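You operate a simulated robot arm through the tools that you are given. There is no shell and no other tool. Be economical: measure what you need, move in short steps, check, and stop when the job is done.

The job below is to be done with a simulated two-armed robot. You get a single attempt, and the scene is never put back.

Task
On the top of the end table, fold the grey rag in half, so that its two long edges meet.

Only the result counts: the job must be done as asked and must still hold three seconds after the hand-in. Knocking over, shifting, dropping, spilling or breaking anything else fails it. Flat cloth is picked up by pressing the open fingertips on it (5 to 10 N) and closing them slowly along it; thin cloth reads only 2 to 8 mm in the jaws.

Robot
Two 7-joint arms with two-finger parallel grippers on one trunk, on a base that drives. Base frame: it is fixed to the floor where the robot stands at the start and does not move with it; the origin is under the middle of the robot, x ahead of it, y to its left, z up; the surface under the hand at the start is at about z = 0.696. Lengths are in m, angles in rad, forces in N, time in s.
The left shoulder is at the start at [0.08, 0.131, 0.947], the right one opposite. With the tool pointing down near the work surface each hand reaches from about 0.38 to 0.84 m from the robot's upright axis, wherever it stands, measured 20 degrees to its own side. Places, roughly: top of the end table [0.7, 0.2, 0.7]. Payload 1.57 kg a hand.
The TCP of each hand is the grasp point between the finger pads, 0.03 m short of the fingertips. In the tool frame z runs along the fingers and y along their closing line. Largest opening 0.11 m; finger width 0.024, thickness 0.012; the body of the gripper, 0.048 by 0.112 m, starts 0.078 m behind the TCP.
Orientation is told as [roll, pitch, yaw] about the base's x, y, z axes, in that order, counted from this pose: with the fingers straight down and closing along the base's y, the tool's x points along the base's -x, its y along +y and its z along -z.

Tools
- The arms move only by the tool move_arm. It takes "left_increments", "right_increments" or both (then of equal length, played together; a hand with none holds still); each is a list of rows, each a list of 7 numbers: the shift along the tool's x, y, z in m, then the turn, a rotation vector about the tool's x, y, z in rad, then the opening, from 0 (shut) to 1 (fully open). In form: [[x, y, z, wx, wy, wz, hand], ...]. A call has 1 to 12 rows; each row shifts and turns the commanded pose from where the row before left it, along the tool's axes as they then stand. Each row takes 0.2 s and may step no farther than 0.05 m and 0.15 rad from the row before; otherwise, or with a gripper value out of range, the whole call is refused. Where a pose cannot be reached the arm comes as near as it can. A force on the tool above 40 N (or 10 N above the force at the start of the call, whichever is more), or a blocked arm, ends the call early, and 0.2 s more pass. Each finger travels about 0.108 m/s and halts on what it meets, pressing with about 29 N; the grip force reading is that of the motor and also rises with nothing between the fingers. The clock runs only during rows and for 0.2 s after the last one: add rows that do not move to give the fingers time. It gives the time, the measured TCP pose, the force on the tool (base axes), the opening and the grip force at its end, in the units of the frame above (readings bear some noise), with the torque about the TCP (base axes, N m) and any sound that the robot's microphone picked up, and new pictures: "pictures" is both (left out), scene, wrist or none (wrist: the cameras of the hands that moved).
- Cameras (640 x 400 px; columns grow to the right, rows downward): "scene" is now at [-0.0713, 0.0243, 1.3901]; the picture's right is [0.21, -0.98, 0.00], its down [-0.72, -0.15, -0.68] and it looks along [0.66, 0.14, -0.74] (base axes); focal length 288 px, centre (320, 200). "left" rides on the left gripper at [0.07, -0.016, -0.141] in its tool frame; the picture's right is [0.23, 0.97, 0.00], its down [-0.85, 0.20, -0.48] and it looks along [-0.47, 0.11, 0.88] (tool axes); focal length 222 px, centre (320, 200). "right" rides on the right gripper at [0.07, 0.016, -0.141] in its tool frame; the picture's right is [-0.23, 0.97, 0.00], its down [-0.86, -0.20, -0.48] and it looks along [-0.47, -0.11, 0.88] (tool axes); focal length 222 px, centre (320, 200). There is no depth. A picture from a camera that has moved, and an enlarged one, comes with that camera's place and axes in the base frame and with its lens. The place of the scene camera against the robot may be out by one fixed shift of up to 0.025 m in any direction.
- drive_base(legs): drives the robot by 1 to 6 legs, each [ahead, left, turn to the left] in m, m and rad, along the robot's own axes; the way and the turn of a leg run together, so that a leg with both is an arc; at most 1.5 m and 3.142 rad a leg. The arms and the cameras ride along, it lands a little off, and it stops where it bumps. It gives what a move gives, and a new picture of the scene camera.
- pan_tilt(pan, tilt): turns the head with the scene camera to pan (to the left, within 1.902 rad either way) and tilt (down, from -0.506 to 1.204), counted from straight ahead of the robot. It gives what a move gives, and a new picture of the scene camera.
- close_up(camera, box): a new picture of the part [left, top, right, bottom] of that camera's present view, enlarged. The clock stands still meanwhile.
- close_job(): hands the job in; it is judged then, once.

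Go step by step. Nothing tells you exact positions but the pictures and the camera data: compare them with the known pose of the tool, close in by small moves and look again before you grip or let go. The budget is 120 turns and 260 pictures, counting those below and the enlarged ones. Unless the task says otherwise, let go and move clear before handing in, and close with one line.

The tools are called as name(argument=value, ...) on one line, values as JSON. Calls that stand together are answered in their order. move_arm: Moves the arms, as the interface text tells. Its arguments: {"type":"object","properties":{"left_increments":{"type":"array","items":{"type":"array","items":{"type":"number"}}},"right_increments":{"type":"array","items":{"type":"array","items":{"type":"number"}}},"pictures":{"type":"string","enum":["both","scene","wrist","none"]}},"required":[]} The other tools are called the same way: drive_base (legs) drives the base; pan_tilt (pan, tilt) turns the head that bears the scene camera; close_up (camera, box) takes an enlarged picture of a part of a camera's view; close_job () hands the job in.

At the start:

```text
time: 0.0
left_tcp_pos: [0.3967, 0.4382, 0.8727]
left_tcp_rot: [0.002, 0.0, 0.0]
left_force: [0.8, -0.6, -0.4]
left_wrist_torque: [0.0, -0.01, -0.05]
left_gripper_width: 0.1104
left_gripper_force: 0.1
right_tcp_pos: [0.5118, -0.0137, 0.8473]
right_tcp_rot: [-0.002, 0.001, 0.001]
right_force: [0.1, 0.0, -0.8]
right_wrist_torque: [0.02, 0.01, 0.0]
right_gripper_width: 0.1101
right_gripper_force: 0.0
robot x, y, heading: [-0.0025, -0.002, 0.001]
head pan, tilt: [0.208, 0.827]
```

scene: 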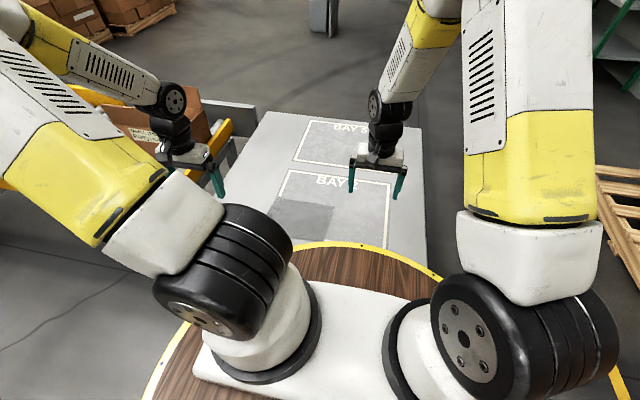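
right: 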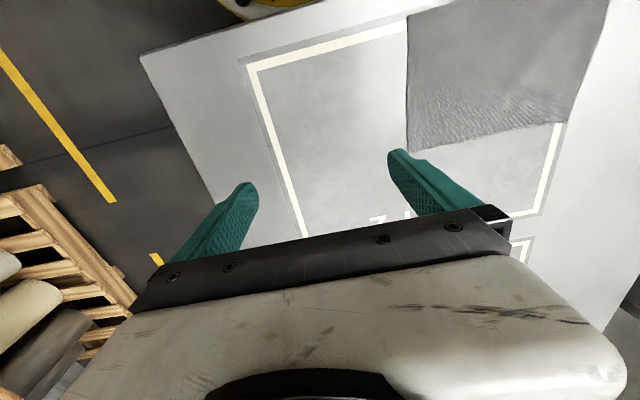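
left: 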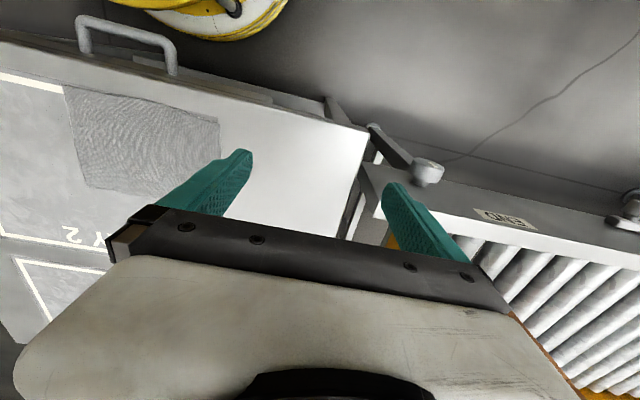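

The grey rag lies on the near part of the table, between the two hands. I enlarge the views to locate its corners.

close_up(camera="scene", box=[240, 160, 400, 260])

close_up(camera="left", box=[0, 50, 320, 250])

close_up(camera="right", box=[320, 0, 640, 200])

```text
4.00 times, centred on (320, 210) of scene
camera zoom: at [-0.0713, 0.0243, 1.3901], right [0.21, -0.98, 0.0], down [-0.72, -0.15, -0.68], along [0.66, 0.14, -0.74], focal length 1152 px, centre (320, 160)
```

zoom: 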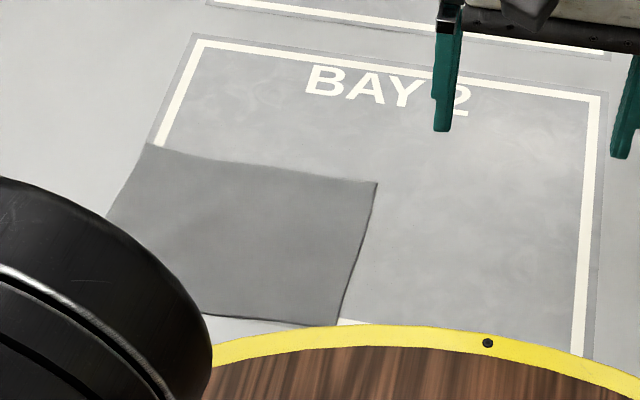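

```text
2.00 times, centred on (160, 150) of left
camera zoom: at [0.3264, 0.42, 1.0141], right [-0.23, 0.97, 0.0], down [0.85, 0.2, 0.48], along [0.47, 0.11, -0.88], focal length 444 px, centre (640, 300)
```

zoom: 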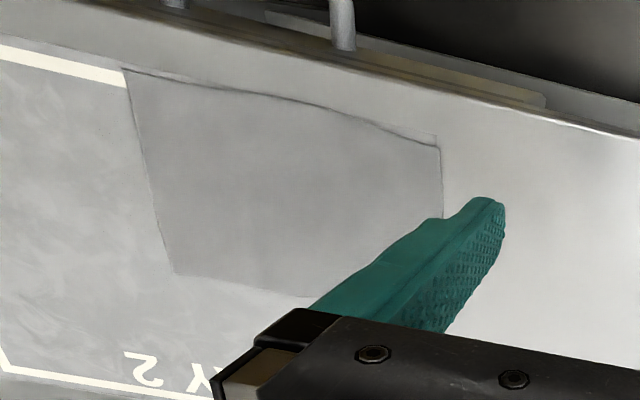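

```text
2.00 times, centred on (480, 100) of right
camera zoom: at [0.4429, 0.0058, 0.9888], right [0.23, 0.97, 0.0], down [0.86, -0.2, 0.48], along [0.47, -0.11, -0.88], focal length 444 px, centre (0, 400)
```

zoom: 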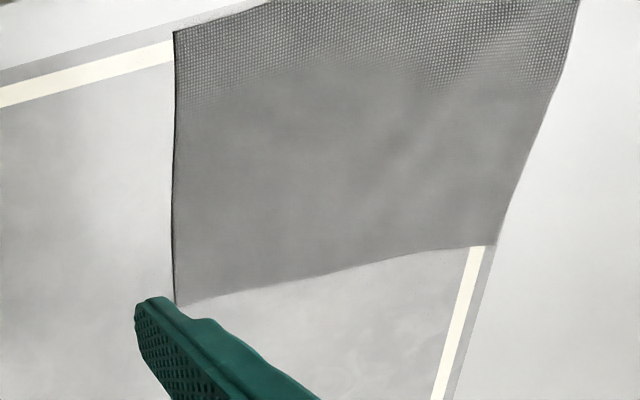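

The rag's corners are about A(0.555,0.100), B(0.562,0.299), C(0.408,0.104) and D(0.412,0.300), so its long edges run along y, at x≈0.41 and x≈0.56. I want to back the base off a little for reach, so I check behind the robot first.

pan_tilt(pan=1.9, tilt=0.7)

pan_tilt(pan=-1.9, tilt=0.7)

pan_tilt(pan=0.3, tilt=0.95)

```text
time: 1.7
left_tcp_pos: [0.396, 0.4378, 0.8729]
left_tcp_rot: [0.001, -0.001, 0.0]
left_force: [0.2, 0.3, 0.2]
left_wrist_torque: [-0.02, -0.02, 0.01]
left_gripper_width: 0.1102
left_gripper_force: 0.1
right_tcp_pos: [0.5117, -0.0117, 0.8476]
right_tcp_rot: [-0.001, 0.001, 0.002]
right_force: [-0.5, 0.2, 0.3]
right_wrist_torque: [-0.01, 0.01, 0.0]
right_gripper_width: 0.1099
right_gripper_force: 0.1
robot x, y, heading: [0.0016, 0.0014, 0.001]
head pan, tilt: [1.901, 0.7]
camera scene: at [-0.1763, 0.0883, 1.4006], right [0.95, 0.32, 0.0], down [0.21, -0.61, -0.76], along [-0.25, 0.72, -0.64], focal length 288 px, centre (320, 200)
```

scene: 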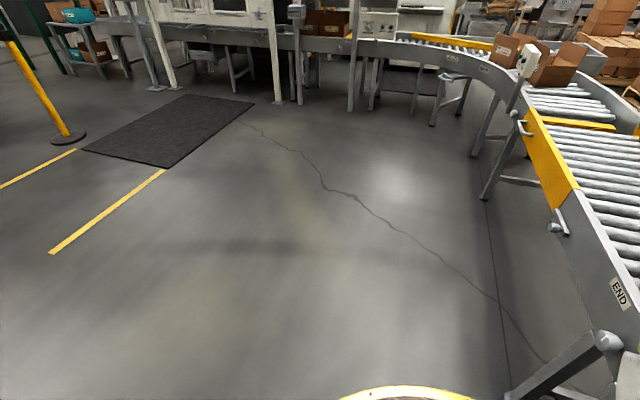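

```text
time: 4.9
left_tcp_pos: [0.3964, 0.4378, 0.8722]
left_tcp_rot: [-0.002, -0.001, -0.001]
left_force: [-0.2, 0.6, -0.3]
left_wrist_torque: [0.01, 0.0, 0.03]
left_gripper_width: 0.11
left_gripper_force: 0.1
right_tcp_pos: [0.513, -0.0127, 0.8468]
right_tcp_rot: [0.001, 0.0, 0.0]
right_force: [-1.3, -0.2, -0.3]
right_wrist_torque: [0.0, 0.03, 0.02]
right_gripper_width: 0.1101
right_gripper_force: 0.0
robot x, y, heading: [-0.004, -0.003, -0.001]
head pan, tilt: [-1.901, 0.7]
camera scene: at [-0.1763, -0.0725, 1.4006], right [-0.95, 0.32, 0.0], down [0.21, 0.61, -0.77], along [-0.25, -0.72, -0.64], focal length 288 px, centre (320, 200)
```

scene: 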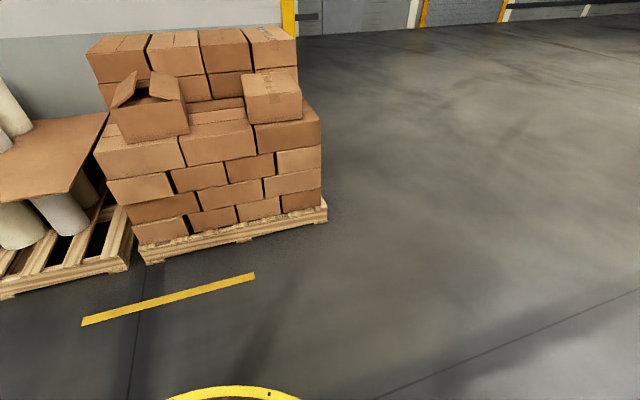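

```text
time: 6.9
left_tcp_pos: [0.3961, 0.4377, 0.8725]
left_tcp_rot: [0.0, 0.001, 0.001]
left_force: [0.9, 0.7, 0.6]
left_wrist_torque: [-0.01, 0.0, -0.04]
left_gripper_width: 0.1101
left_gripper_force: 0.0
right_tcp_pos: [0.5116, -0.0124, 0.8466]
right_tcp_rot: [0.001, -0.001, -0.001]
right_force: [-0.2, 0.3, 1.1]
right_wrist_torque: [0.0, 0.03, 0.0]
right_gripper_width: 0.1099
right_gripper_force: 0.0
robot x, y, heading: [-0.0027, 0.0021, -0.003]
head pan, tilt: [0.3, 0.949]
camera scene: at [-0.0794, 0.0294, 1.3808], right [0.3, -0.96, 0.0], down [-0.78, -0.24, -0.58], along [0.56, 0.17, -0.81], focal length 288 px, centre (320, 200)
```

scene: 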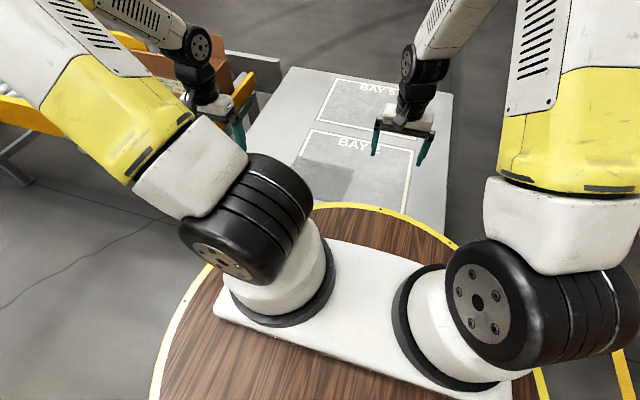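

The floor behind is clear, so I back off and shift left a little to face the rag.

drive_base(legs=[[-0.15, 0, 0], [0, 0.13, 0]])

pan_tilt(pan=0.05, tilt=0.8)

```text
time: 9.2
left_tcp_pos: [0.2448, 0.5696, 0.8721]
left_tcp_rot: [0.0, -0.001, 0.005]
left_force: [0.1, -0.4, -0.5]
left_wrist_torque: [-0.02, 0.0, 0.02]
left_gripper_width: 0.1101
left_gripper_force: 0.0
right_tcp_pos: [0.3628, 0.1199, 0.8459]
right_tcp_rot: [0.001, -0.001, 0.006]
right_force: [0.0, 0.2, 0.2]
right_wrist_torque: [0.01, -0.01, 0.02]
right_gripper_width: 0.1101
right_gripper_force: 0.0
robot x, y, heading: [-0.1507, 0.1273, 0.006]
head pan, tilt: [0.3, 0.949]
camera scene: at [-0.229, 0.1596, 1.3808], right [0.3, -0.95, 0.0], down [-0.78, -0.24, -0.58], along [0.56, 0.17, -0.81], focal length 288 px, centre (320, 200)
```

scene: 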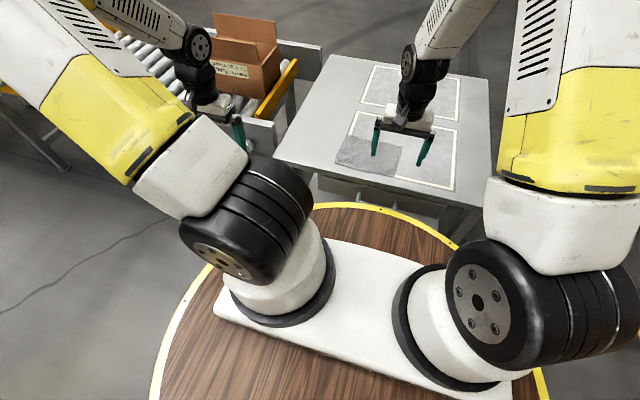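

```text
time: 9.9
left_tcp_pos: [0.2439, 0.5711, 0.8723]
left_tcp_rot: [0.0, -0.001, 0.005]
left_force: [-0.7, 0.5, -0.9]
left_wrist_torque: [-0.02, 0.0, 0.0]
left_gripper_width: 0.1101
left_gripper_force: 0.0
right_tcp_pos: [0.3627, 0.1206, 0.8468]
right_tcp_rot: [0.0, 0.0, 0.006]
right_force: [-0.2, -0.4, -0.1]
right_wrist_torque: [0.0, -0.01, -0.05]
right_gripper_width: 0.1101
right_gripper_force: 0.2
robot x, y, heading: [-0.1523, 0.1279, 0.007]
head pan, tilt: [0.051, 0.799]
camera scene: at [-0.2178, 0.1423, 1.3923], right [0.06, -1.0, 0.0], down [-0.72, -0.04, -0.7], along [0.7, 0.04, -0.72], focal length 288 px, centre (320, 200)
```

scene: 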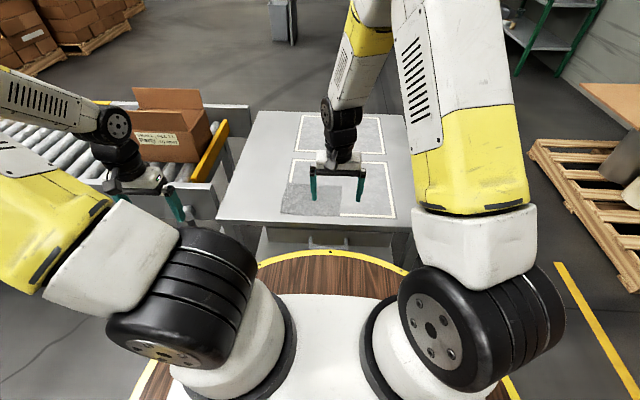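

The reach is good now. I bring the hands over the table, then turn them so the fingers close along x, across the long edge.

move_arm(left_increments=[[-0.032, -0.03, -0.003, 0, 0, 0, 1], [-0.032, -0.03, -0.003, 0, 0, 0, 1], [-0.032, -0.03, 0, 0, 0, 0, 1], [-0.032, -0.03, 0, 0, 0, 0, 1], [-0.032, -0.03, 0, 0, 0, 0, 1], [-0.032, -0.03, 0, 0, 0, 0, 1], [-0.032, -0.03, 0, 0, 0, 0, 1], [-0.032, -0.03, 0, 0, 0, 0, 1]], right_increments=[[-0.017, -0.009, -0.003, 0, 0, 0, 1], [-0.017, -0.009, -0.003, 0, 0, 0, 1], [-0.017, -0.009, -0.003, 0, 0, 0, 1], [-0.017, -0.009, -0.003, 0, 0, 0, 1], [-0.017, -0.009, -0.003, 0, 0, 0, 1], [-0.017, -0.009, -0.003, 0, 0, 0, 1], [-0.017, -0.009, -0.003, 0, 0, 0, 1], [-0.017, -0.009, -0.003, 0, 0, 0, 1]], pictures="none")

move_arm(left_increments=[[0, 0, 0, 0, 0, 0.1428, 1], [0, 0, 0, 0, 0, 0.1428, 1], [0, 0, 0, 0, 0, 0.1428, 1], [0, 0, 0, 0, 0, 0.1428, 1], [0, 0, 0, 0, 0, 0.1428, 1], [0, 0, 0, 0, 0, 0.1428, 1], [0, 0, 0, 0, 0, 0.1428, 1], [0, 0, 0, 0, 0, 0.1428, 1], [0, 0, 0, 0, 0, 0.1428, 1], [0, 0, 0, 0, 0, 0.1428, 1], [0, 0, 0, 0, 0, 0.1428, 1], [0, 0, 0, 0, 0, 0, 1]], right_increments=[[0, 0, 0, 0, 0, -0.1428, 1], [0, 0, 0, 0, 0, -0.1428, 1], [0, 0, 0, 0, 0, -0.1428, 1], [0, 0, 0, 0, 0, -0.1428, 1], [0, 0, 0, 0, 0, -0.1428, 1], [0, 0, 0, 0, 0, -0.1428, 1], [0, 0, 0, 0, 0, -0.1428, 1], [0, 0, 0, 0, 0, -0.1428, 1], [0, 0, 0, 0, 0, -0.1428, 1], [0, 0, 0, 0, 0, -0.1428, 1], [0, 0, 0, 0, 0, -0.1428, 1], [0, 0, 0, 0, 0, 0, 1]], pictures="both")

```text
time: 11.8
left_tcp_pos: [0.504, 0.3323, 0.8793]
left_tcp_rot: [0.001, -0.001, 0.004]
left_force: [-0.7, 1.4, 0.2]
left_wrist_torque: [-0.02, 0.0, -0.01]
left_gripper_width: 0.1101
left_gripper_force: 0.0
right_tcp_pos: [0.4979, 0.0489, 0.8694]
right_tcp_rot: [-0.001, -0.001, 0.004]
right_force: [-0.2, -0.4, -0.3]
right_wrist_torque: [-0.02, -0.01, 0.03]
right_gripper_width: 0.11
right_gripper_force: 0.0
robot x, y, heading: [-0.1456, 0.1328, 0.006]
head pan, tilt: [0.051, 0.799]
```

```text
time: 14.3
left_tcp_pos: [0.5014, 0.3313, 0.8784]
left_tcp_rot: [0.0, -0.002, -1.567]
left_force: [-0.5, -0.5, -0.8]
left_wrist_torque: [-0.01, -0.04, -0.04]
left_gripper_width: 0.1102
left_gripper_force: 0.1
right_tcp_pos: [0.4984, 0.0496, 0.8702]
right_tcp_rot: [0.001, 0.001, 1.576]
right_force: [0.5, -0.7, -0.4]
right_wrist_torque: [0.0, 0.03, 0.01]
right_gripper_width: 0.1101
right_gripper_force: 0.1
robot x, y, heading: [-0.1454, 0.1285, 0.002]
head pan, tilt: [0.051, 0.799]
camera scene: at [-0.2177, 0.1422, 1.3924], right [0.06, -1.0, 0.0], down [-0.72, -0.04, -0.7], along [0.7, 0.04, -0.72], focal length 288 px, centre (320, 200)
camera right: at [0.4836, -0.0189, 1.0126], right [-0.98, 0.22, 0.0], down [0.19, 0.86, 0.48], along [0.11, 0.47, -0.88], focal length 222 px, centre (320, 200)
camera left: at [0.4854, 0.3992, 1.0203], right [0.97, 0.23, 0.0], down [0.2, -0.85, 0.48], along [0.11, -0.47, -0.88], focal length 222 px, centre (320, 200)
```

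scene: 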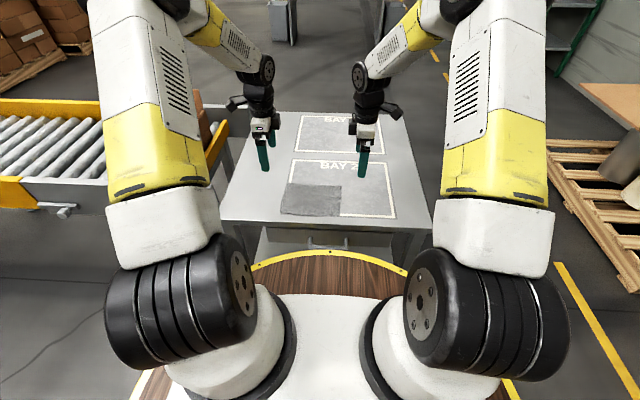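
right: 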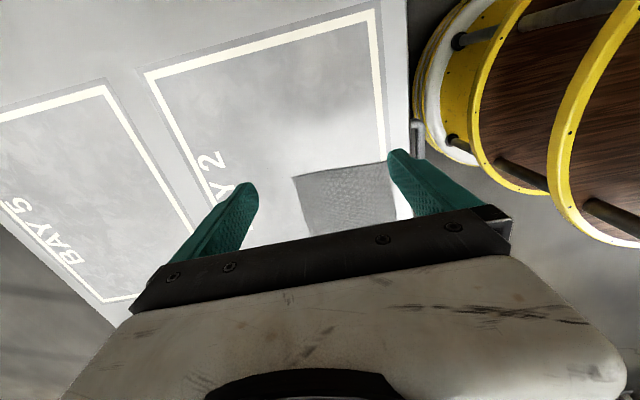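
left: 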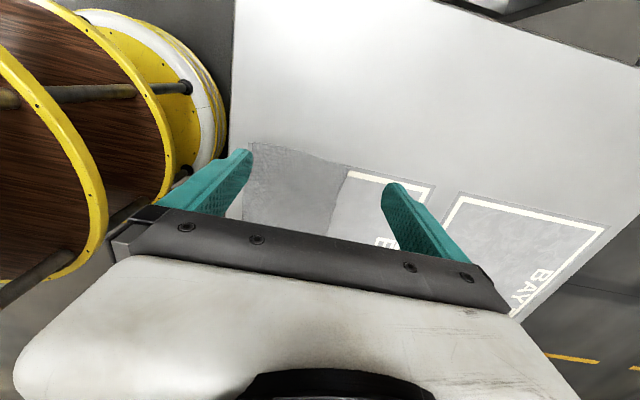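

The corners are confirmed: far edge at x≈0.556–0.559, y 0.10 to 0.298. I bring each hand above its end of the far edge, with the jaws partly closed, then look again.

move_arm(left_increments=[[-0.0128, 0.0107, 0.0295, 0, 0, 0, 0.32], [-0.0128, 0.0107, 0.0295, 0, 0, 0, 0.32], [-0.0128, 0.0107, 0.0295, 0, 0, 0, 0.32], [-0.0128, 0.0107, 0.0295, 0, 0, 0, 0.32], [0, 0, 0, 0, 0, 0, 0.32]], right_increments=[[-0.0171, -0.0109, 0.0275, 0, 0, 0, 0.32], [-0.0171, -0.0109, 0.0275, 0, 0, 0, 0.32], [-0.0171, -0.0109, 0.0275, 0, 0, 0, 0.32], [-0.0171, -0.0109, 0.0275, 0, 0, 0, 0.32], [0, 0, 0, 0, 0, 0, 0.32]], pictures="wrist")

close_up(camera="scene", box=[240, 150, 400, 250])

```text
time: 15.6
left_tcp_pos: [0.5462, 0.2804, 0.7614]
left_tcp_rot: [0.001, 0.001, -1.566]
left_force: [-0.4, 0.3, 1.1]
left_wrist_torque: [0.01, -0.01, 0.05]
left_gripper_width: 0.0351
left_gripper_force: 0.0
right_tcp_pos: [0.5416, 0.1185, 0.7624]
right_tcp_rot: [-0.001, 0.001, 1.576]
right_force: [0.4, -0.1, 0.0]
right_wrist_torque: [-0.01, -0.02, 0.02]
right_gripper_width: 0.0355
right_gripper_force: 0.2
robot x, y, heading: [-0.1488, 0.1318, 0.004]
head pan, tilt: [0.051, 0.799]
camera right: at [0.5261, 0.0501, 0.9042], right [-0.97, 0.22, 0.0], down [0.2, 0.86, 0.48], along [0.11, 0.47, -0.88], focal length 222 px, centre (320, 200)
camera left: at [0.5293, 0.3499, 0.9032], right [0.97, 0.23, 0.0], down [0.2, -0.85, 0.48], along [0.11, -0.47, -0.88], focal length 222 px, centre (320, 200)
```

right: 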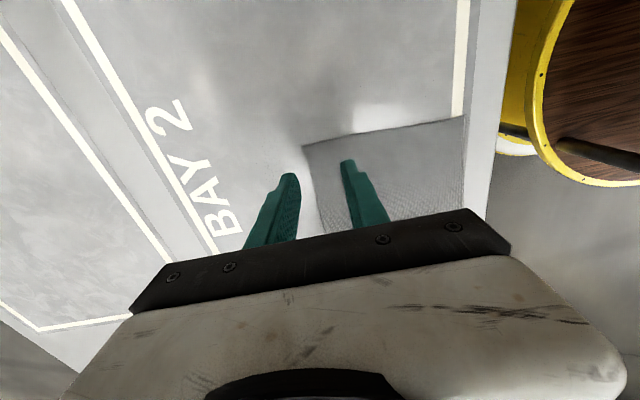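
left: 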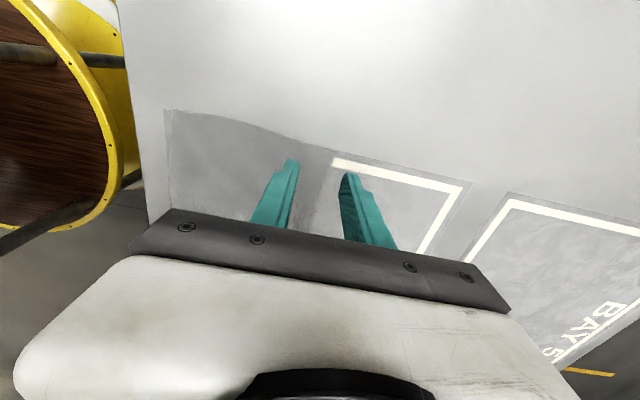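

```text
4.00 times, centred on (320, 200) of scene
camera zoom: at [-0.2178, 0.1421, 1.3924], right [0.06, -1.0, 0.0], down [-0.72, -0.04, -0.7], along [0.7, 0.04, -0.72], focal length 1152 px, centre (320, 200)
```

zoom: 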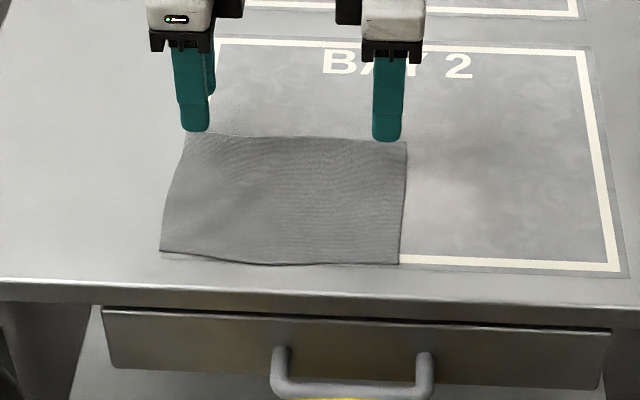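

The jaws straddle the far edge as intended. I lower them to the surface in small steps, watching the force.

move_arm(left_increments=[[0, -0.002, 0.012, 0, 0, 0, 0.32], [0, 0, 0.012, 0, 0, 0, 0.32], [0, 0, 0.006, 0, 0, 0, 0.32], [0, 0, 0.003, 0, 0, 0, 0.32]], right_increments=[[0, 0, 0.012, 0, 0, 0, 0.32], [0, 0, 0.012, 0, 0, 0, 0.32], [0, 0, 0.006, 0, 0, 0, 0.32], [0, 0, 0.003, 0, 0, 0, 0.32]], pictures="wrist")

```text
time: 16.6
left_tcp_pos: [0.5429, 0.2818, 0.7278]
left_tcp_rot: [-0.001, 0.0, -1.565]
left_force: [-0.4, -0.2, 0.2]
left_wrist_torque: [-0.02, 0.03, 0.02]
left_gripper_width: 0.0349
left_gripper_force: 0.1
right_tcp_pos: [0.5422, 0.1182, 0.7268]
right_tcp_rot: [0.001, 0.0, 1.577]
right_force: [0.2, 0.8, -0.2]
right_wrist_torque: [-0.02, 0.04, -0.02]
right_gripper_width: 0.0351
right_gripper_force: 0.1
robot x, y, heading: [-0.1491, 0.1304, 0.009]
head pan, tilt: [0.051, 0.799]
camera right: at [0.5269, 0.0495, 0.8696], right [-0.97, 0.22, 0.0], down [0.2, 0.86, 0.48], along [0.11, 0.47, -0.88], focal length 222 px, centre (320, 200)
camera left: at [0.5268, 0.3491, 0.8694], right [0.97, 0.23, 0.0], down [0.2, -0.85, 0.48], along [0.11, -0.47, -0.88], focal length 222 px, centre (320, 200)
```

right: 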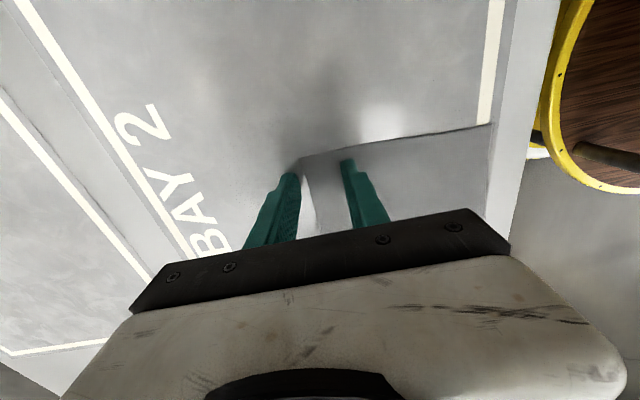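
left: 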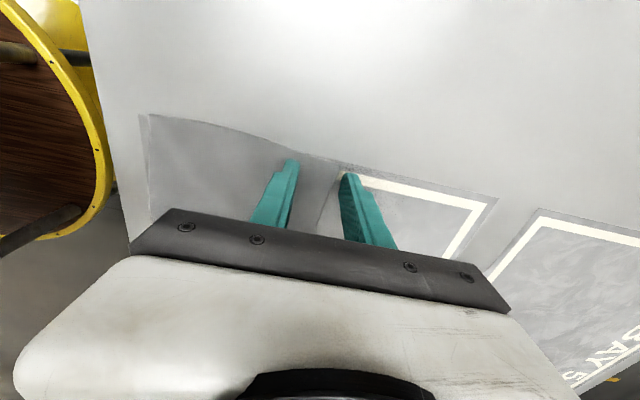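

close_up(camera="right", box=[240, 110, 400, 210])

close_up(camera="left", box=[240, 130, 400, 230])

```text
4.00 times, centred on (320, 160) of right
camera zoom: at [0.5269, 0.0495, 0.8696], right [-0.97, 0.22, 0.0], down [0.2, 0.86, 0.48], along [0.11, 0.47, -0.88], focal length 888 px, centre (320, 360)
```

zoom: 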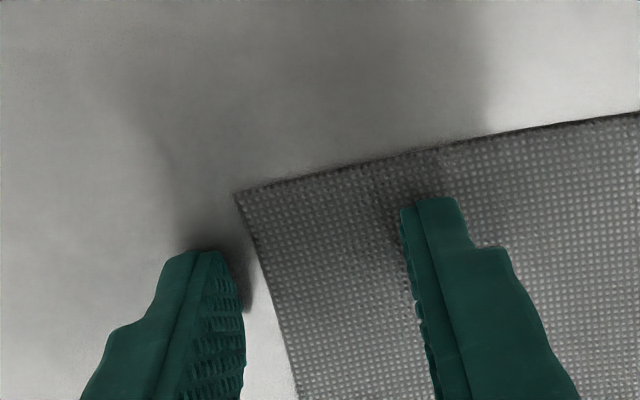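

```text
4.00 times, centred on (320, 180) of left
camera zoom: at [0.5268, 0.3491, 0.8694], right [0.97, 0.23, 0.0], down [0.2, -0.85, 0.48], along [0.11, -0.47, -0.88], focal length 888 px, centre (320, 280)
```

zoom: 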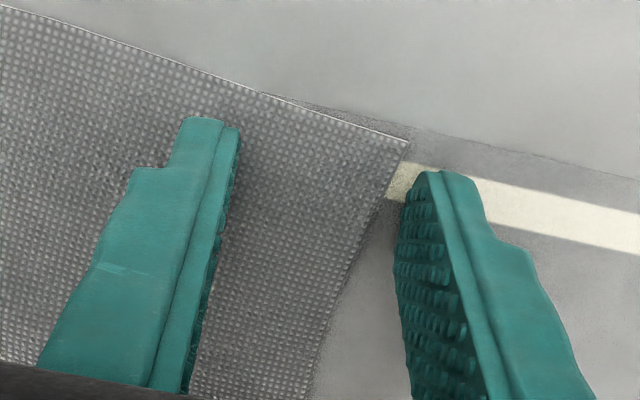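

The outer fingers stand a few millimetres outside the edge, and the inner ones are over the cloth. I nudge slightly inward and press down.

move_arm(left_increments=[[0, -0.002, 0.001, 0, 0, 0, 0.32], [0, 0, 0.001, 0, 0, 0, 0.32], [0, 0, 0.001, 0, 0, 0, 0.32]], right_increments=[[0, 0.002, 0.001, 0, 0, 0, 0.32], [0, 0, 0.001, 0, 0, 0, 0.32], [0, 0, 0.001, 0, 0, 0, 0.32]], pictures="none")

```text
time: 17.4
left_tcp_pos: [0.5415, 0.2807, 0.727]
left_tcp_rot: [0.005, 0.002, -1.565]
left_force: [0.0, 3.8, 31.2]
left_wrist_torque: [0.32, 0.73, -0.07]
left_gripper_width: 0.0342
left_gripper_force: 0.0
right_tcp_pos: [0.5386, 0.1168, 0.7276]
right_tcp_rot: [-0.004, -0.001, 1.575]
right_force: [1.4, -1.7, 16.2]
right_wrist_torque: [-0.13, 0.38, 0.06]
right_gripper_width: 0.0345
right_gripper_force: 0.1
robot x, y, heading: [-0.1505, 0.1303, 0.004]
head pan, tilt: [0.051, 0.799]
```

The contact is stiff and the force too high, so I ease off to the 5–10 N band.

move_arm(left_increments=[[0, 0, -0.0015, 0, 0, 0, 0.32], [0, 0, 0, 0, 0, 0, 0.32]], right_increments=[[0, 0, -0.0007, 0, 0, 0, 0.32], [0, 0, 0, 0, 0, 0, 0.32]], pictures="none")

```text
time: 17.9
left_tcp_pos: [0.5404, 0.2806, 0.7289]
left_tcp_rot: [0.002, 0.0, -1.565]
left_force: [4.3, 3.2, 28.7]
left_wrist_torque: [0.29, 0.51, -0.09]
left_gripper_width: 0.0324
left_gripper_force: 0.1
right_tcp_pos: [0.5392, 0.1169, 0.728]
right_tcp_rot: [-0.002, -0.001, 1.574]
right_force: [1.1, -2.3, 15.1]
right_wrist_torque: [-0.18, 0.31, 0.05]
right_gripper_width: 0.0338
right_gripper_force: 0.0
robot x, y, heading: [-0.1525, 0.1319, 0.002]
head pan, tilt: [0.051, 0.799]
```

move_arm(left_increments=[[0, 0, -0.002, 0, 0, 0, 0.32], [0, 0, 0, 0, 0, 0, 0.32]], right_increments=[[0, 0, -0.001, 0, 0, 0, 0.32], [0, 0, 0, 0, 0, 0, 0.32]], pictures="none")

```text
time: 18.6
left_tcp_pos: [0.5407, 0.2794, 0.728]
left_tcp_rot: [-0.002, -0.001, -1.566]
left_force: [2.0, -0.5, 10.0]
left_wrist_torque: [0.05, 0.15, -0.06]
left_gripper_width: 0.0334
left_gripper_force: 0.0
right_tcp_pos: [0.539, 0.1186, 0.7272]
right_tcp_rot: [0.0, -0.001, 1.574]
right_force: [1.3, -0.8, 10.5]
right_wrist_torque: [-0.16, 0.24, 0.06]
right_gripper_width: 0.0341
right_gripper_force: 0.0
robot x, y, heading: [-0.1495, 0.1299, 0.008]
head pan, tilt: [0.051, 0.799]
```

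Both hands press with about 10 N. I close slowly along the cloth.

move_arm(left_increments=[[0, 0, 0, 0, 0, 0, 0.28], [0, 0, 0, 0, 0, 0, 0.24], [0, 0, 0, 0, 0, 0, 0.2], [0, 0, 0, 0, 0, 0, 0.16], [0, 0, 0, 0, 0, 0, 0.12], [0, 0, 0, 0, 0, 0, 0.08], [0, 0, 0, 0, 0, 0, 0.04], [0, 0, 0, 0, 0, 0, 0], [0, 0, 0, 0, 0, 0, 0], [0, 0, 0, 0, 0, 0, 0]], right_increments=[[0, 0, 0, 0, 0, 0, 0.28], [0, 0, 0, 0, 0, 0, 0.24], [0, 0, 0, 0, 0, 0, 0.2], [0, 0, 0, 0, 0, 0, 0.16], [0, 0, 0, 0, 0, 0, 0.12], [0, 0, 0, 0, 0, 0, 0.08], [0, 0, 0, 0, 0, 0, 0.04], [0, 0, 0, 0, 0, 0, 0], [0, 0, 0, 0, 0, 0, 0], [0, 0, 0, 0, 0, 0, 0]], pictures="wrist")

close_up(camera="scene", box=[260, 170, 360, 232])

```text
time: 20.8
left_tcp_pos: [0.5414, 0.2805, 0.7286]
left_tcp_rot: [0.001, 0.001, -1.565]
left_force: [-0.5, -0.3, 0.8]
left_wrist_torque: [0.01, -0.02, 0.02]
left_gripper_width: 0.0026
left_gripper_force: 23.5
right_tcp_pos: [0.5394, 0.1174, 0.727]
right_tcp_rot: [0.0, 0.002, 1.574]
right_force: [-1.9, 0.6, 10.6]
right_wrist_torque: [-0.09, 0.15, 0.0]
right_gripper_width: 0.007
right_gripper_force: 26.5
robot x, y, heading: [-0.1477, 0.1301, -0.002]
head pan, tilt: [0.051, 0.799]
camera right: at [0.5247, 0.0497, 0.8689], right [-0.97, 0.22, 0.0], down [0.2, 0.86, 0.48], along [0.11, 0.47, -0.88], focal length 222 px, centre (320, 200)
camera left: at [0.5242, 0.3484, 0.8698], right [0.97, 0.23, 0.0], down [0.2, -0.85, 0.48], along [0.11, -0.47, -0.88], focal length 222 px, centre (320, 200)
```

right: 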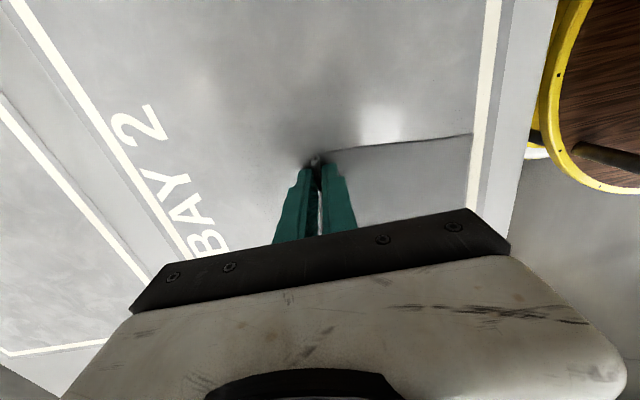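
left: 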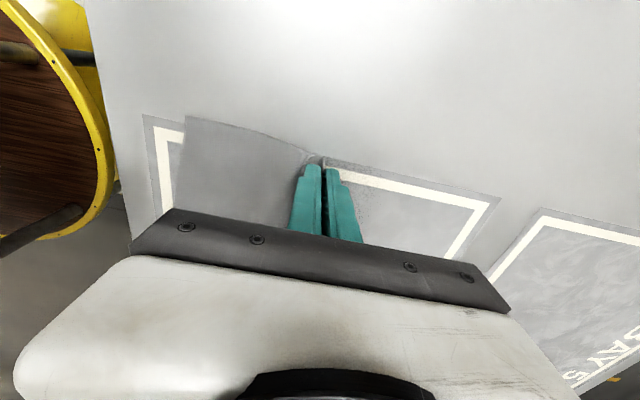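

```text
6.40 times, centred on (310, 201) of scene
camera zoom: at [-0.2181, 0.1422, 1.3924], right [0.06, -1.0, 0.0], down [-0.72, -0.04, -0.7], along [0.7, 0.04, -0.72], focal length 1842 px, centre (384, 194)
```

zoom: 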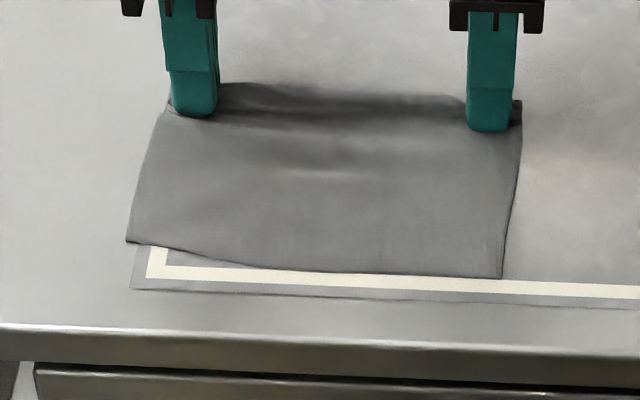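

The cloth slid forward a little and both jaws hold something. I look closer at the pinches.

close_up(camera="right", box=[260, 120, 380, 195])

close_up(camera="left", box=[260, 120, 380, 195])

```text
5.33 times, centred on (320, 158) of right
camera zoom: at [0.5247, 0.0497, 0.8689], right [-0.97, 0.22, 0.0], down [0.2, 0.86, 0.48], along [0.11, 0.47, -0.88], focal length 1185 px, centre (320, 427)
```

zoom: 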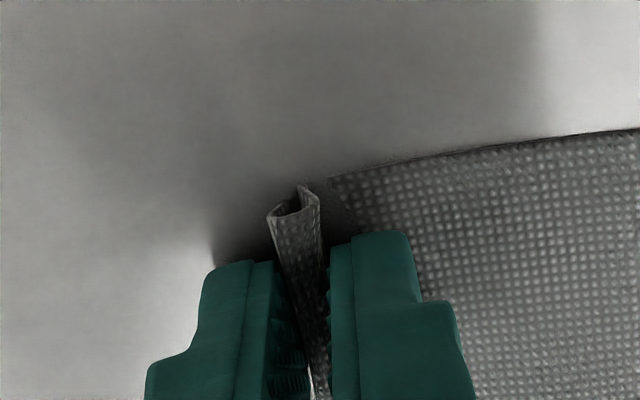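

```text
5.33 times, centred on (320, 158) of left
camera zoom: at [0.5242, 0.3484, 0.8698], right [0.97, 0.23, 0.0], down [0.2, -0.85, 0.48], along [0.11, -0.47, -0.88], focal length 1185 px, centre (320, 427)
```

zoom: 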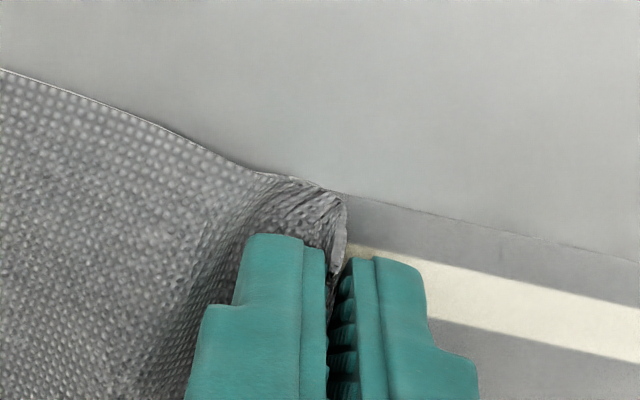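

Right holds a small ridge and left the edge itself. I lift a little along the start of the folding arc to test the grips.

move_arm(left_increments=[[0, 0, -0.006, 0, 0, 0, 0], [0, -0.002, -0.008, 0, 0, 0, 0], [0, -0.004, -0.01, 0, 0, 0, 0], [0, -0.004, -0.008, 0, 0, 0, 0]], right_increments=[[0, 0, -0.006, 0, 0, 0, 0], [0, 0.002, -0.008, 0, 0, 0, 0], [0, 0.004, -0.01, 0, 0, 0, 0], [0, 0.004, -0.008, 0, 0, 0, 0]], pictures="wrist")

close_up(camera="scene", box=[260, 170, 360, 232])

```text
time: 21.8
left_tcp_pos: [0.532, 0.2811, 0.7599]
left_tcp_rot: [0.0, -0.001, -1.567]
left_force: [0.2, -0.4, 0.3]
left_wrist_torque: [-0.01, -0.02, -0.04]
left_gripper_width: 0.0025
left_gripper_force: 24.1
right_tcp_pos: [0.5293, 0.1183, 0.7599]
right_tcp_rot: [0.001, 0.0, 1.576]
right_force: [0.1, 0.1, -0.1]
right_wrist_torque: [0.04, -0.01, 0.03]
right_gripper_width: 0.0068
right_gripper_force: 26.2
robot x, y, heading: [-0.1489, 0.1314, 0.004]
head pan, tilt: [0.051, 0.799]
camera right: at [0.5152, 0.0498, 0.9011], right [-0.97, 0.22, 0.0], down [0.2, 0.86, 0.48], along [0.11, 0.47, -0.88], focal length 222 px, centre (320, 200)
camera left: at [0.5146, 0.3493, 0.902], right [0.97, 0.23, 0.0], down [0.2, -0.85, 0.48], along [0.11, -0.47, -0.88], focal length 222 px, centre (320, 200)
```

right: 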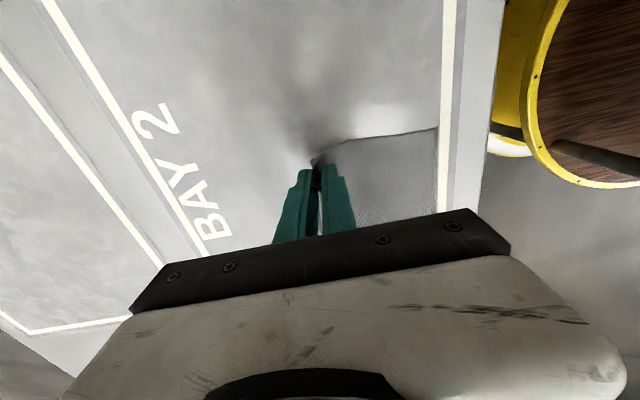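
left: 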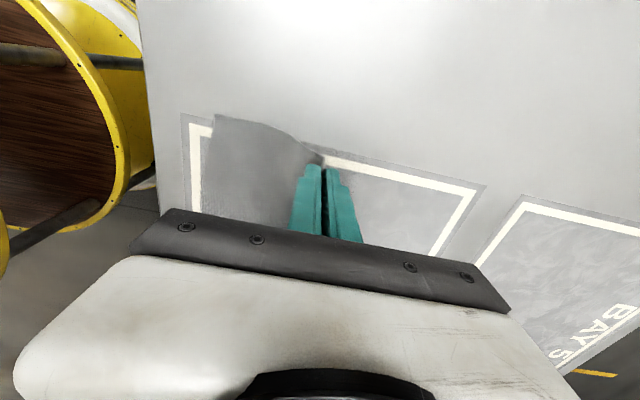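

```text
6.40 times, centred on (310, 201) of scene
camera zoom: at [-0.2175, 0.1422, 1.3924], right [0.06, -1.0, 0.0], down [-0.72, -0.04, -0.7], along [0.7, 0.04, -0.72], focal length 1842 px, centre (384, 194)
```

zoom: 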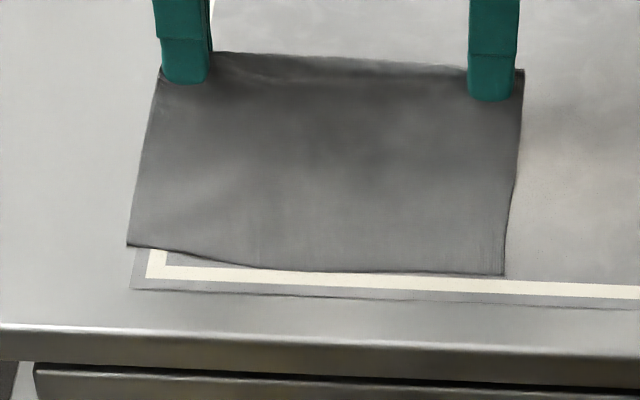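

Both grips hold. I check how the right edge sits in the jaws before going on.

close_up(camera="right", box=[280, 130, 360, 180])

close_up(camera="left", box=[280, 130, 360, 180])

close_up(camera="scene", box=[275, 165, 345, 209])

```text
8.00 times, centred on (320, 155) of right
camera zoom: at [0.5152, 0.0498, 0.9011], right [-0.97, 0.22, 0.0], down [0.2, 0.86, 0.48], along [0.11, 0.47, -0.88], focal length 1777 px, centre (320, 560)
```

zoom: 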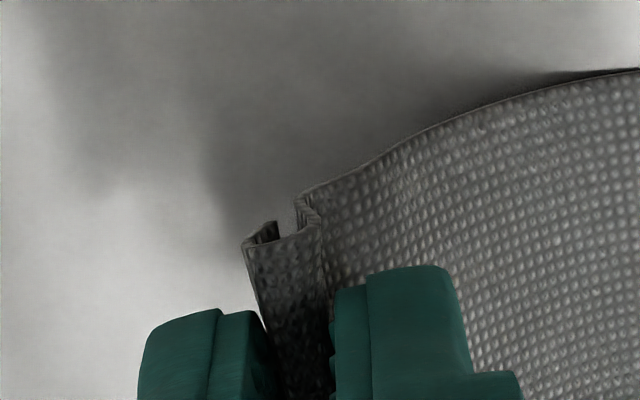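

```text
8.00 times, centred on (320, 155) of left
camera zoom: at [0.5146, 0.3493, 0.902], right [0.97, 0.23, 0.0], down [0.2, -0.85, 0.48], along [0.11, -0.47, -0.88], focal length 1777 px, centre (320, 560)
```

zoom: 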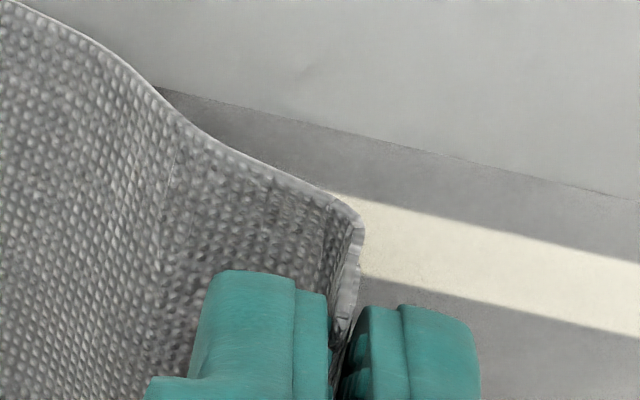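

```text
9.09 times, centred on (310, 187) of scene
camera zoom: at [-0.2175, 0.1422, 1.3924], right [0.06, -1.0, 0.0], down [-0.72, -0.04, -0.7], along [0.7, 0.04, -0.72], focal length 2617 px, centre (411, 318)
```

zoom: 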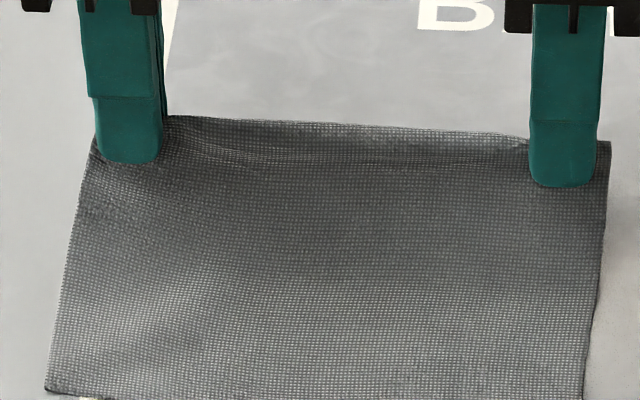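

I now carry the far edge up and over the fold line, tilting the tools so the fingers point slightly away from the robot. First half of the arc.

move_arm(left_increments=[[0, -0.0068, -0.0018, -0.0667, 0, 0, 0], [0, -0.0068, -0.0018, -0.0667, 0, 0, 0], [0, -0.0064, -0.0027, -0.0667, 0, 0, 0], [0, -0.0064, -0.0027, -0.0667, 0, 0, 0], [0, -0.006, -0.0035, -0.0667, 0, 0, 0], [0, -0.006, -0.0035, -0.0667, 0, 0, 0]], right_increments=[[0, 0.0073, -0.0018, 0.0667, 0, 0, 0], [0, 0.0073, -0.0018, 0.0667, 0, 0, 0], [0, 0.0069, -0.0028, 0.0667, 0, 0, 0], [0, 0.0069, -0.0028, 0.0667, 0, 0, 0], [0, 0.0065, -0.0037, 0.0667, 0, 0, 0], [0, 0.0065, -0.0037, 0.0667, 0, 0, 0]], pictures="wrist")

close_up(camera="scene", box=[260, 170, 360, 232])

```text
time: 23.1
left_tcp_pos: [0.4921, 0.281, 0.7703]
left_tcp_rot: [0.402, 0.0, -1.567]
left_force: [-0.2, -1.4, 0.0]
left_wrist_torque: [0.01, 0.04, 0.01]
left_gripper_width: 0.0026
left_gripper_force: 24.4
right_tcp_pos: [0.4861, 0.1183, 0.7689]
right_tcp_rot: [-0.401, 0.0, 1.575]
right_force: [-0.4, 0.4, -0.9]
right_wrist_torque: [0.01, -0.01, 0.05]
right_gripper_width: 0.0062
right_gripper_force: 26.0
robot x, y, heading: [-0.152, 0.1305, 0.001]
head pan, tilt: [0.051, 0.799]
camera right: at [0.4175, 0.0492, 0.8927], right [-0.9, 0.22, -0.38], down [-0.01, 0.85, 0.52], along [0.44, 0.47, -0.77], focal length 222 px, centre (320, 200)
camera left: at [0.4203, 0.3485, 0.8942], right [0.9, 0.23, 0.38], down [0.0, -0.85, 0.52], along [0.45, -0.46, -0.77], focal length 222 px, centre (320, 200)
```

right: 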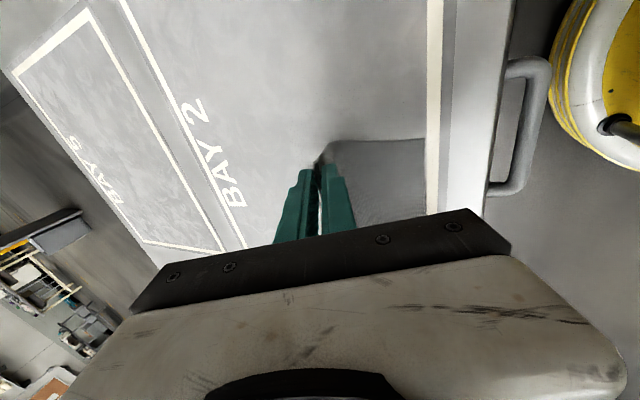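
left: 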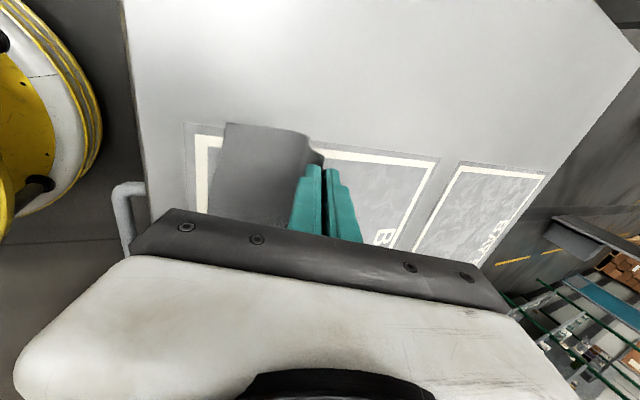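

```text
6.40 times, centred on (310, 201) of scene
camera zoom: at [-0.2174, 0.1421, 1.3924], right [0.06, -1.0, 0.0], down [-0.72, -0.04, -0.7], along [0.7, 0.04, -0.72], focal length 1842 px, centre (384, 194)
```

zoom: 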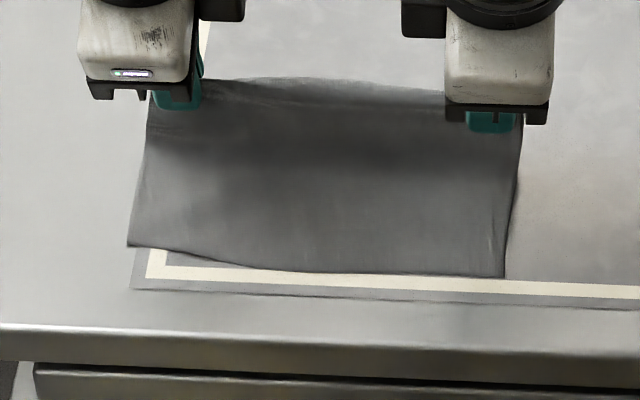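

The near edge hasn't moved and the cloth stands up well. I continue past vertical, tilting further.

move_arm(left_increments=[[0, -0.0053, -0.0003, -0.0667, 0, 0, 0], [0, -0.0053, -0.0003, -0.0667, 0, 0, 0], [0, -0.0052, -0.001, -0.0667, 0, 0, 0], [0, -0.0052, -0.001, -0.0667, 0, 0, 0], [0, -0.005, -0.0016, -0.0667, 0, 0, 0], [0, -0.005, -0.0016, -0.0667, 0, 0, 0]], right_increments=[[0, 0.0052, -0.0006, 0.0667, 0, 0, 0], [0, 0.0052, -0.0006, 0.0667, 0, 0, 0], [0, 0.005, -0.0013, 0.0667, 0, 0, 0], [0, 0.005, -0.0013, 0.0667, 0, 0, 0], [0, 0.0049, -0.002, 0.0667, 0, 0, 0], [0, 0.0049, -0.002, 0.0667, 0, 0, 0]], pictures="wrist")

close_up(camera="scene", box=[260, 170, 360, 232])

```text
time: 23.8
left_tcp_pos: [0.4654, 0.3799, 0.7504]
left_tcp_rot: [0.499, 0.004, -1.383]
left_force: [0.3, -0.4, -0.5]
left_wrist_torque: [0.02, 0.0, -0.01]
left_gripper_width: 0.0001
left_gripper_force: 21.2
right_tcp_pos: [0.4886, 0.0073, 0.7579]
right_tcp_rot: [-0.509, -0.011, 1.366]
right_force: [0.3, 0.2, -0.2]
right_wrist_torque: [-0.04, 0.01, 0.01]
right_gripper_width: 0.0023
right_gripper_force: 23.9
robot x, y, heading: [-0.1499, 0.1316, 0.005]
head pan, tilt: [0.051, 0.799]
stopped in row 3 (right hand): the arm was blocked; the commanded pose is now the measured one
camera right: at [0.3944, -0.0431, 0.8733], right [-0.79, 0.4, -0.47], down [0.11, 0.84, 0.53], along [0.61, 0.36, -0.71], focal length 222 px, centre (320, 200)
camera left: at [0.3704, 0.4306, 0.8677], right [0.8, 0.38, 0.47], down [0.11, -0.85, 0.51], along [0.59, -0.36, -0.72], focal length 222 px, centre (320, 200)
```

right: 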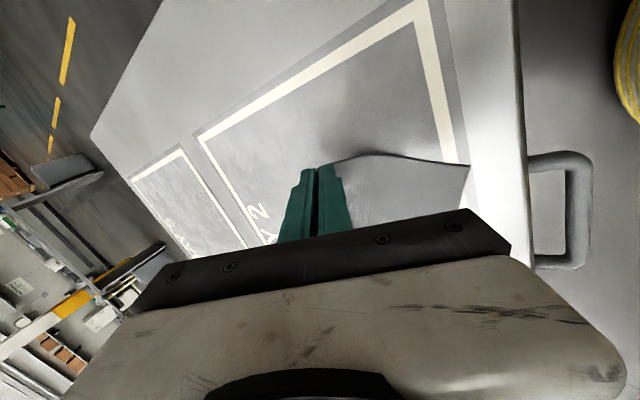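
left: 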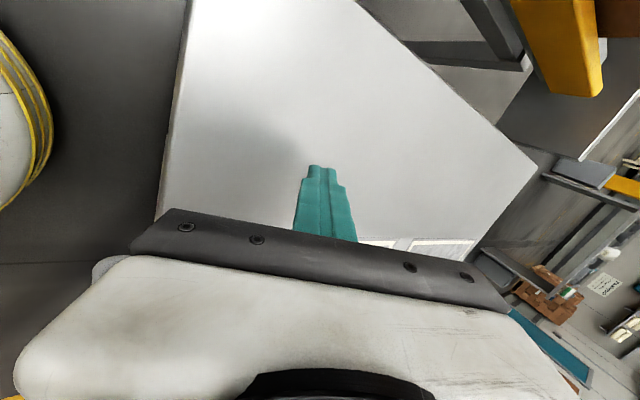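

```text
6.40 times, centred on (310, 201) of scene
camera zoom: at [-0.2178, 0.142, 1.3924], right [0.05, -1.0, 0.0], down [-0.72, -0.04, -0.7], along [0.7, 0.04, -0.72], focal length 1842 px, centre (384, 194)
```

zoom: 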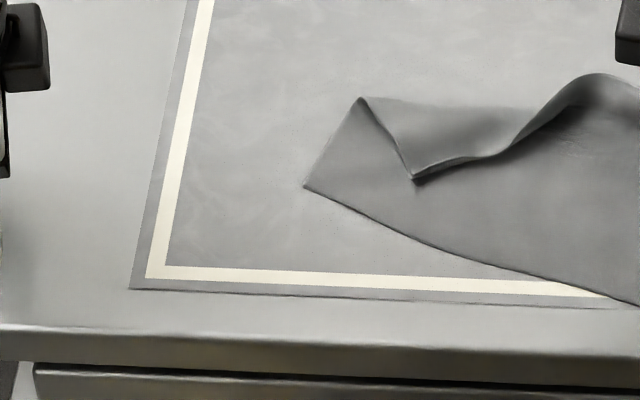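

The two wrists collided as they tilted; the left hand lost its grip and the right one dragged the cloth sideways. I look at the whole view.

close_up(camera="scene", box=[200, 90, 440, 240])

```text
2.67 times, centred on (320, 165) of scene
camera zoom: at [-0.2178, 0.142, 1.3924], right [0.05, -1.0, 0.0], down [-0.72, -0.04, -0.7], along [0.7, 0.04, -0.72], focal length 768 px, centre (320, 293)
```

zoom: 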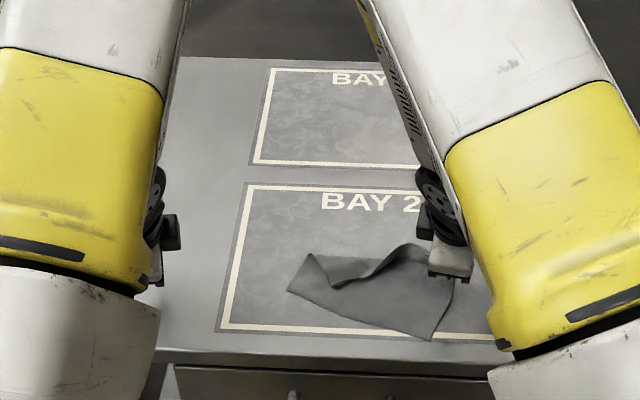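

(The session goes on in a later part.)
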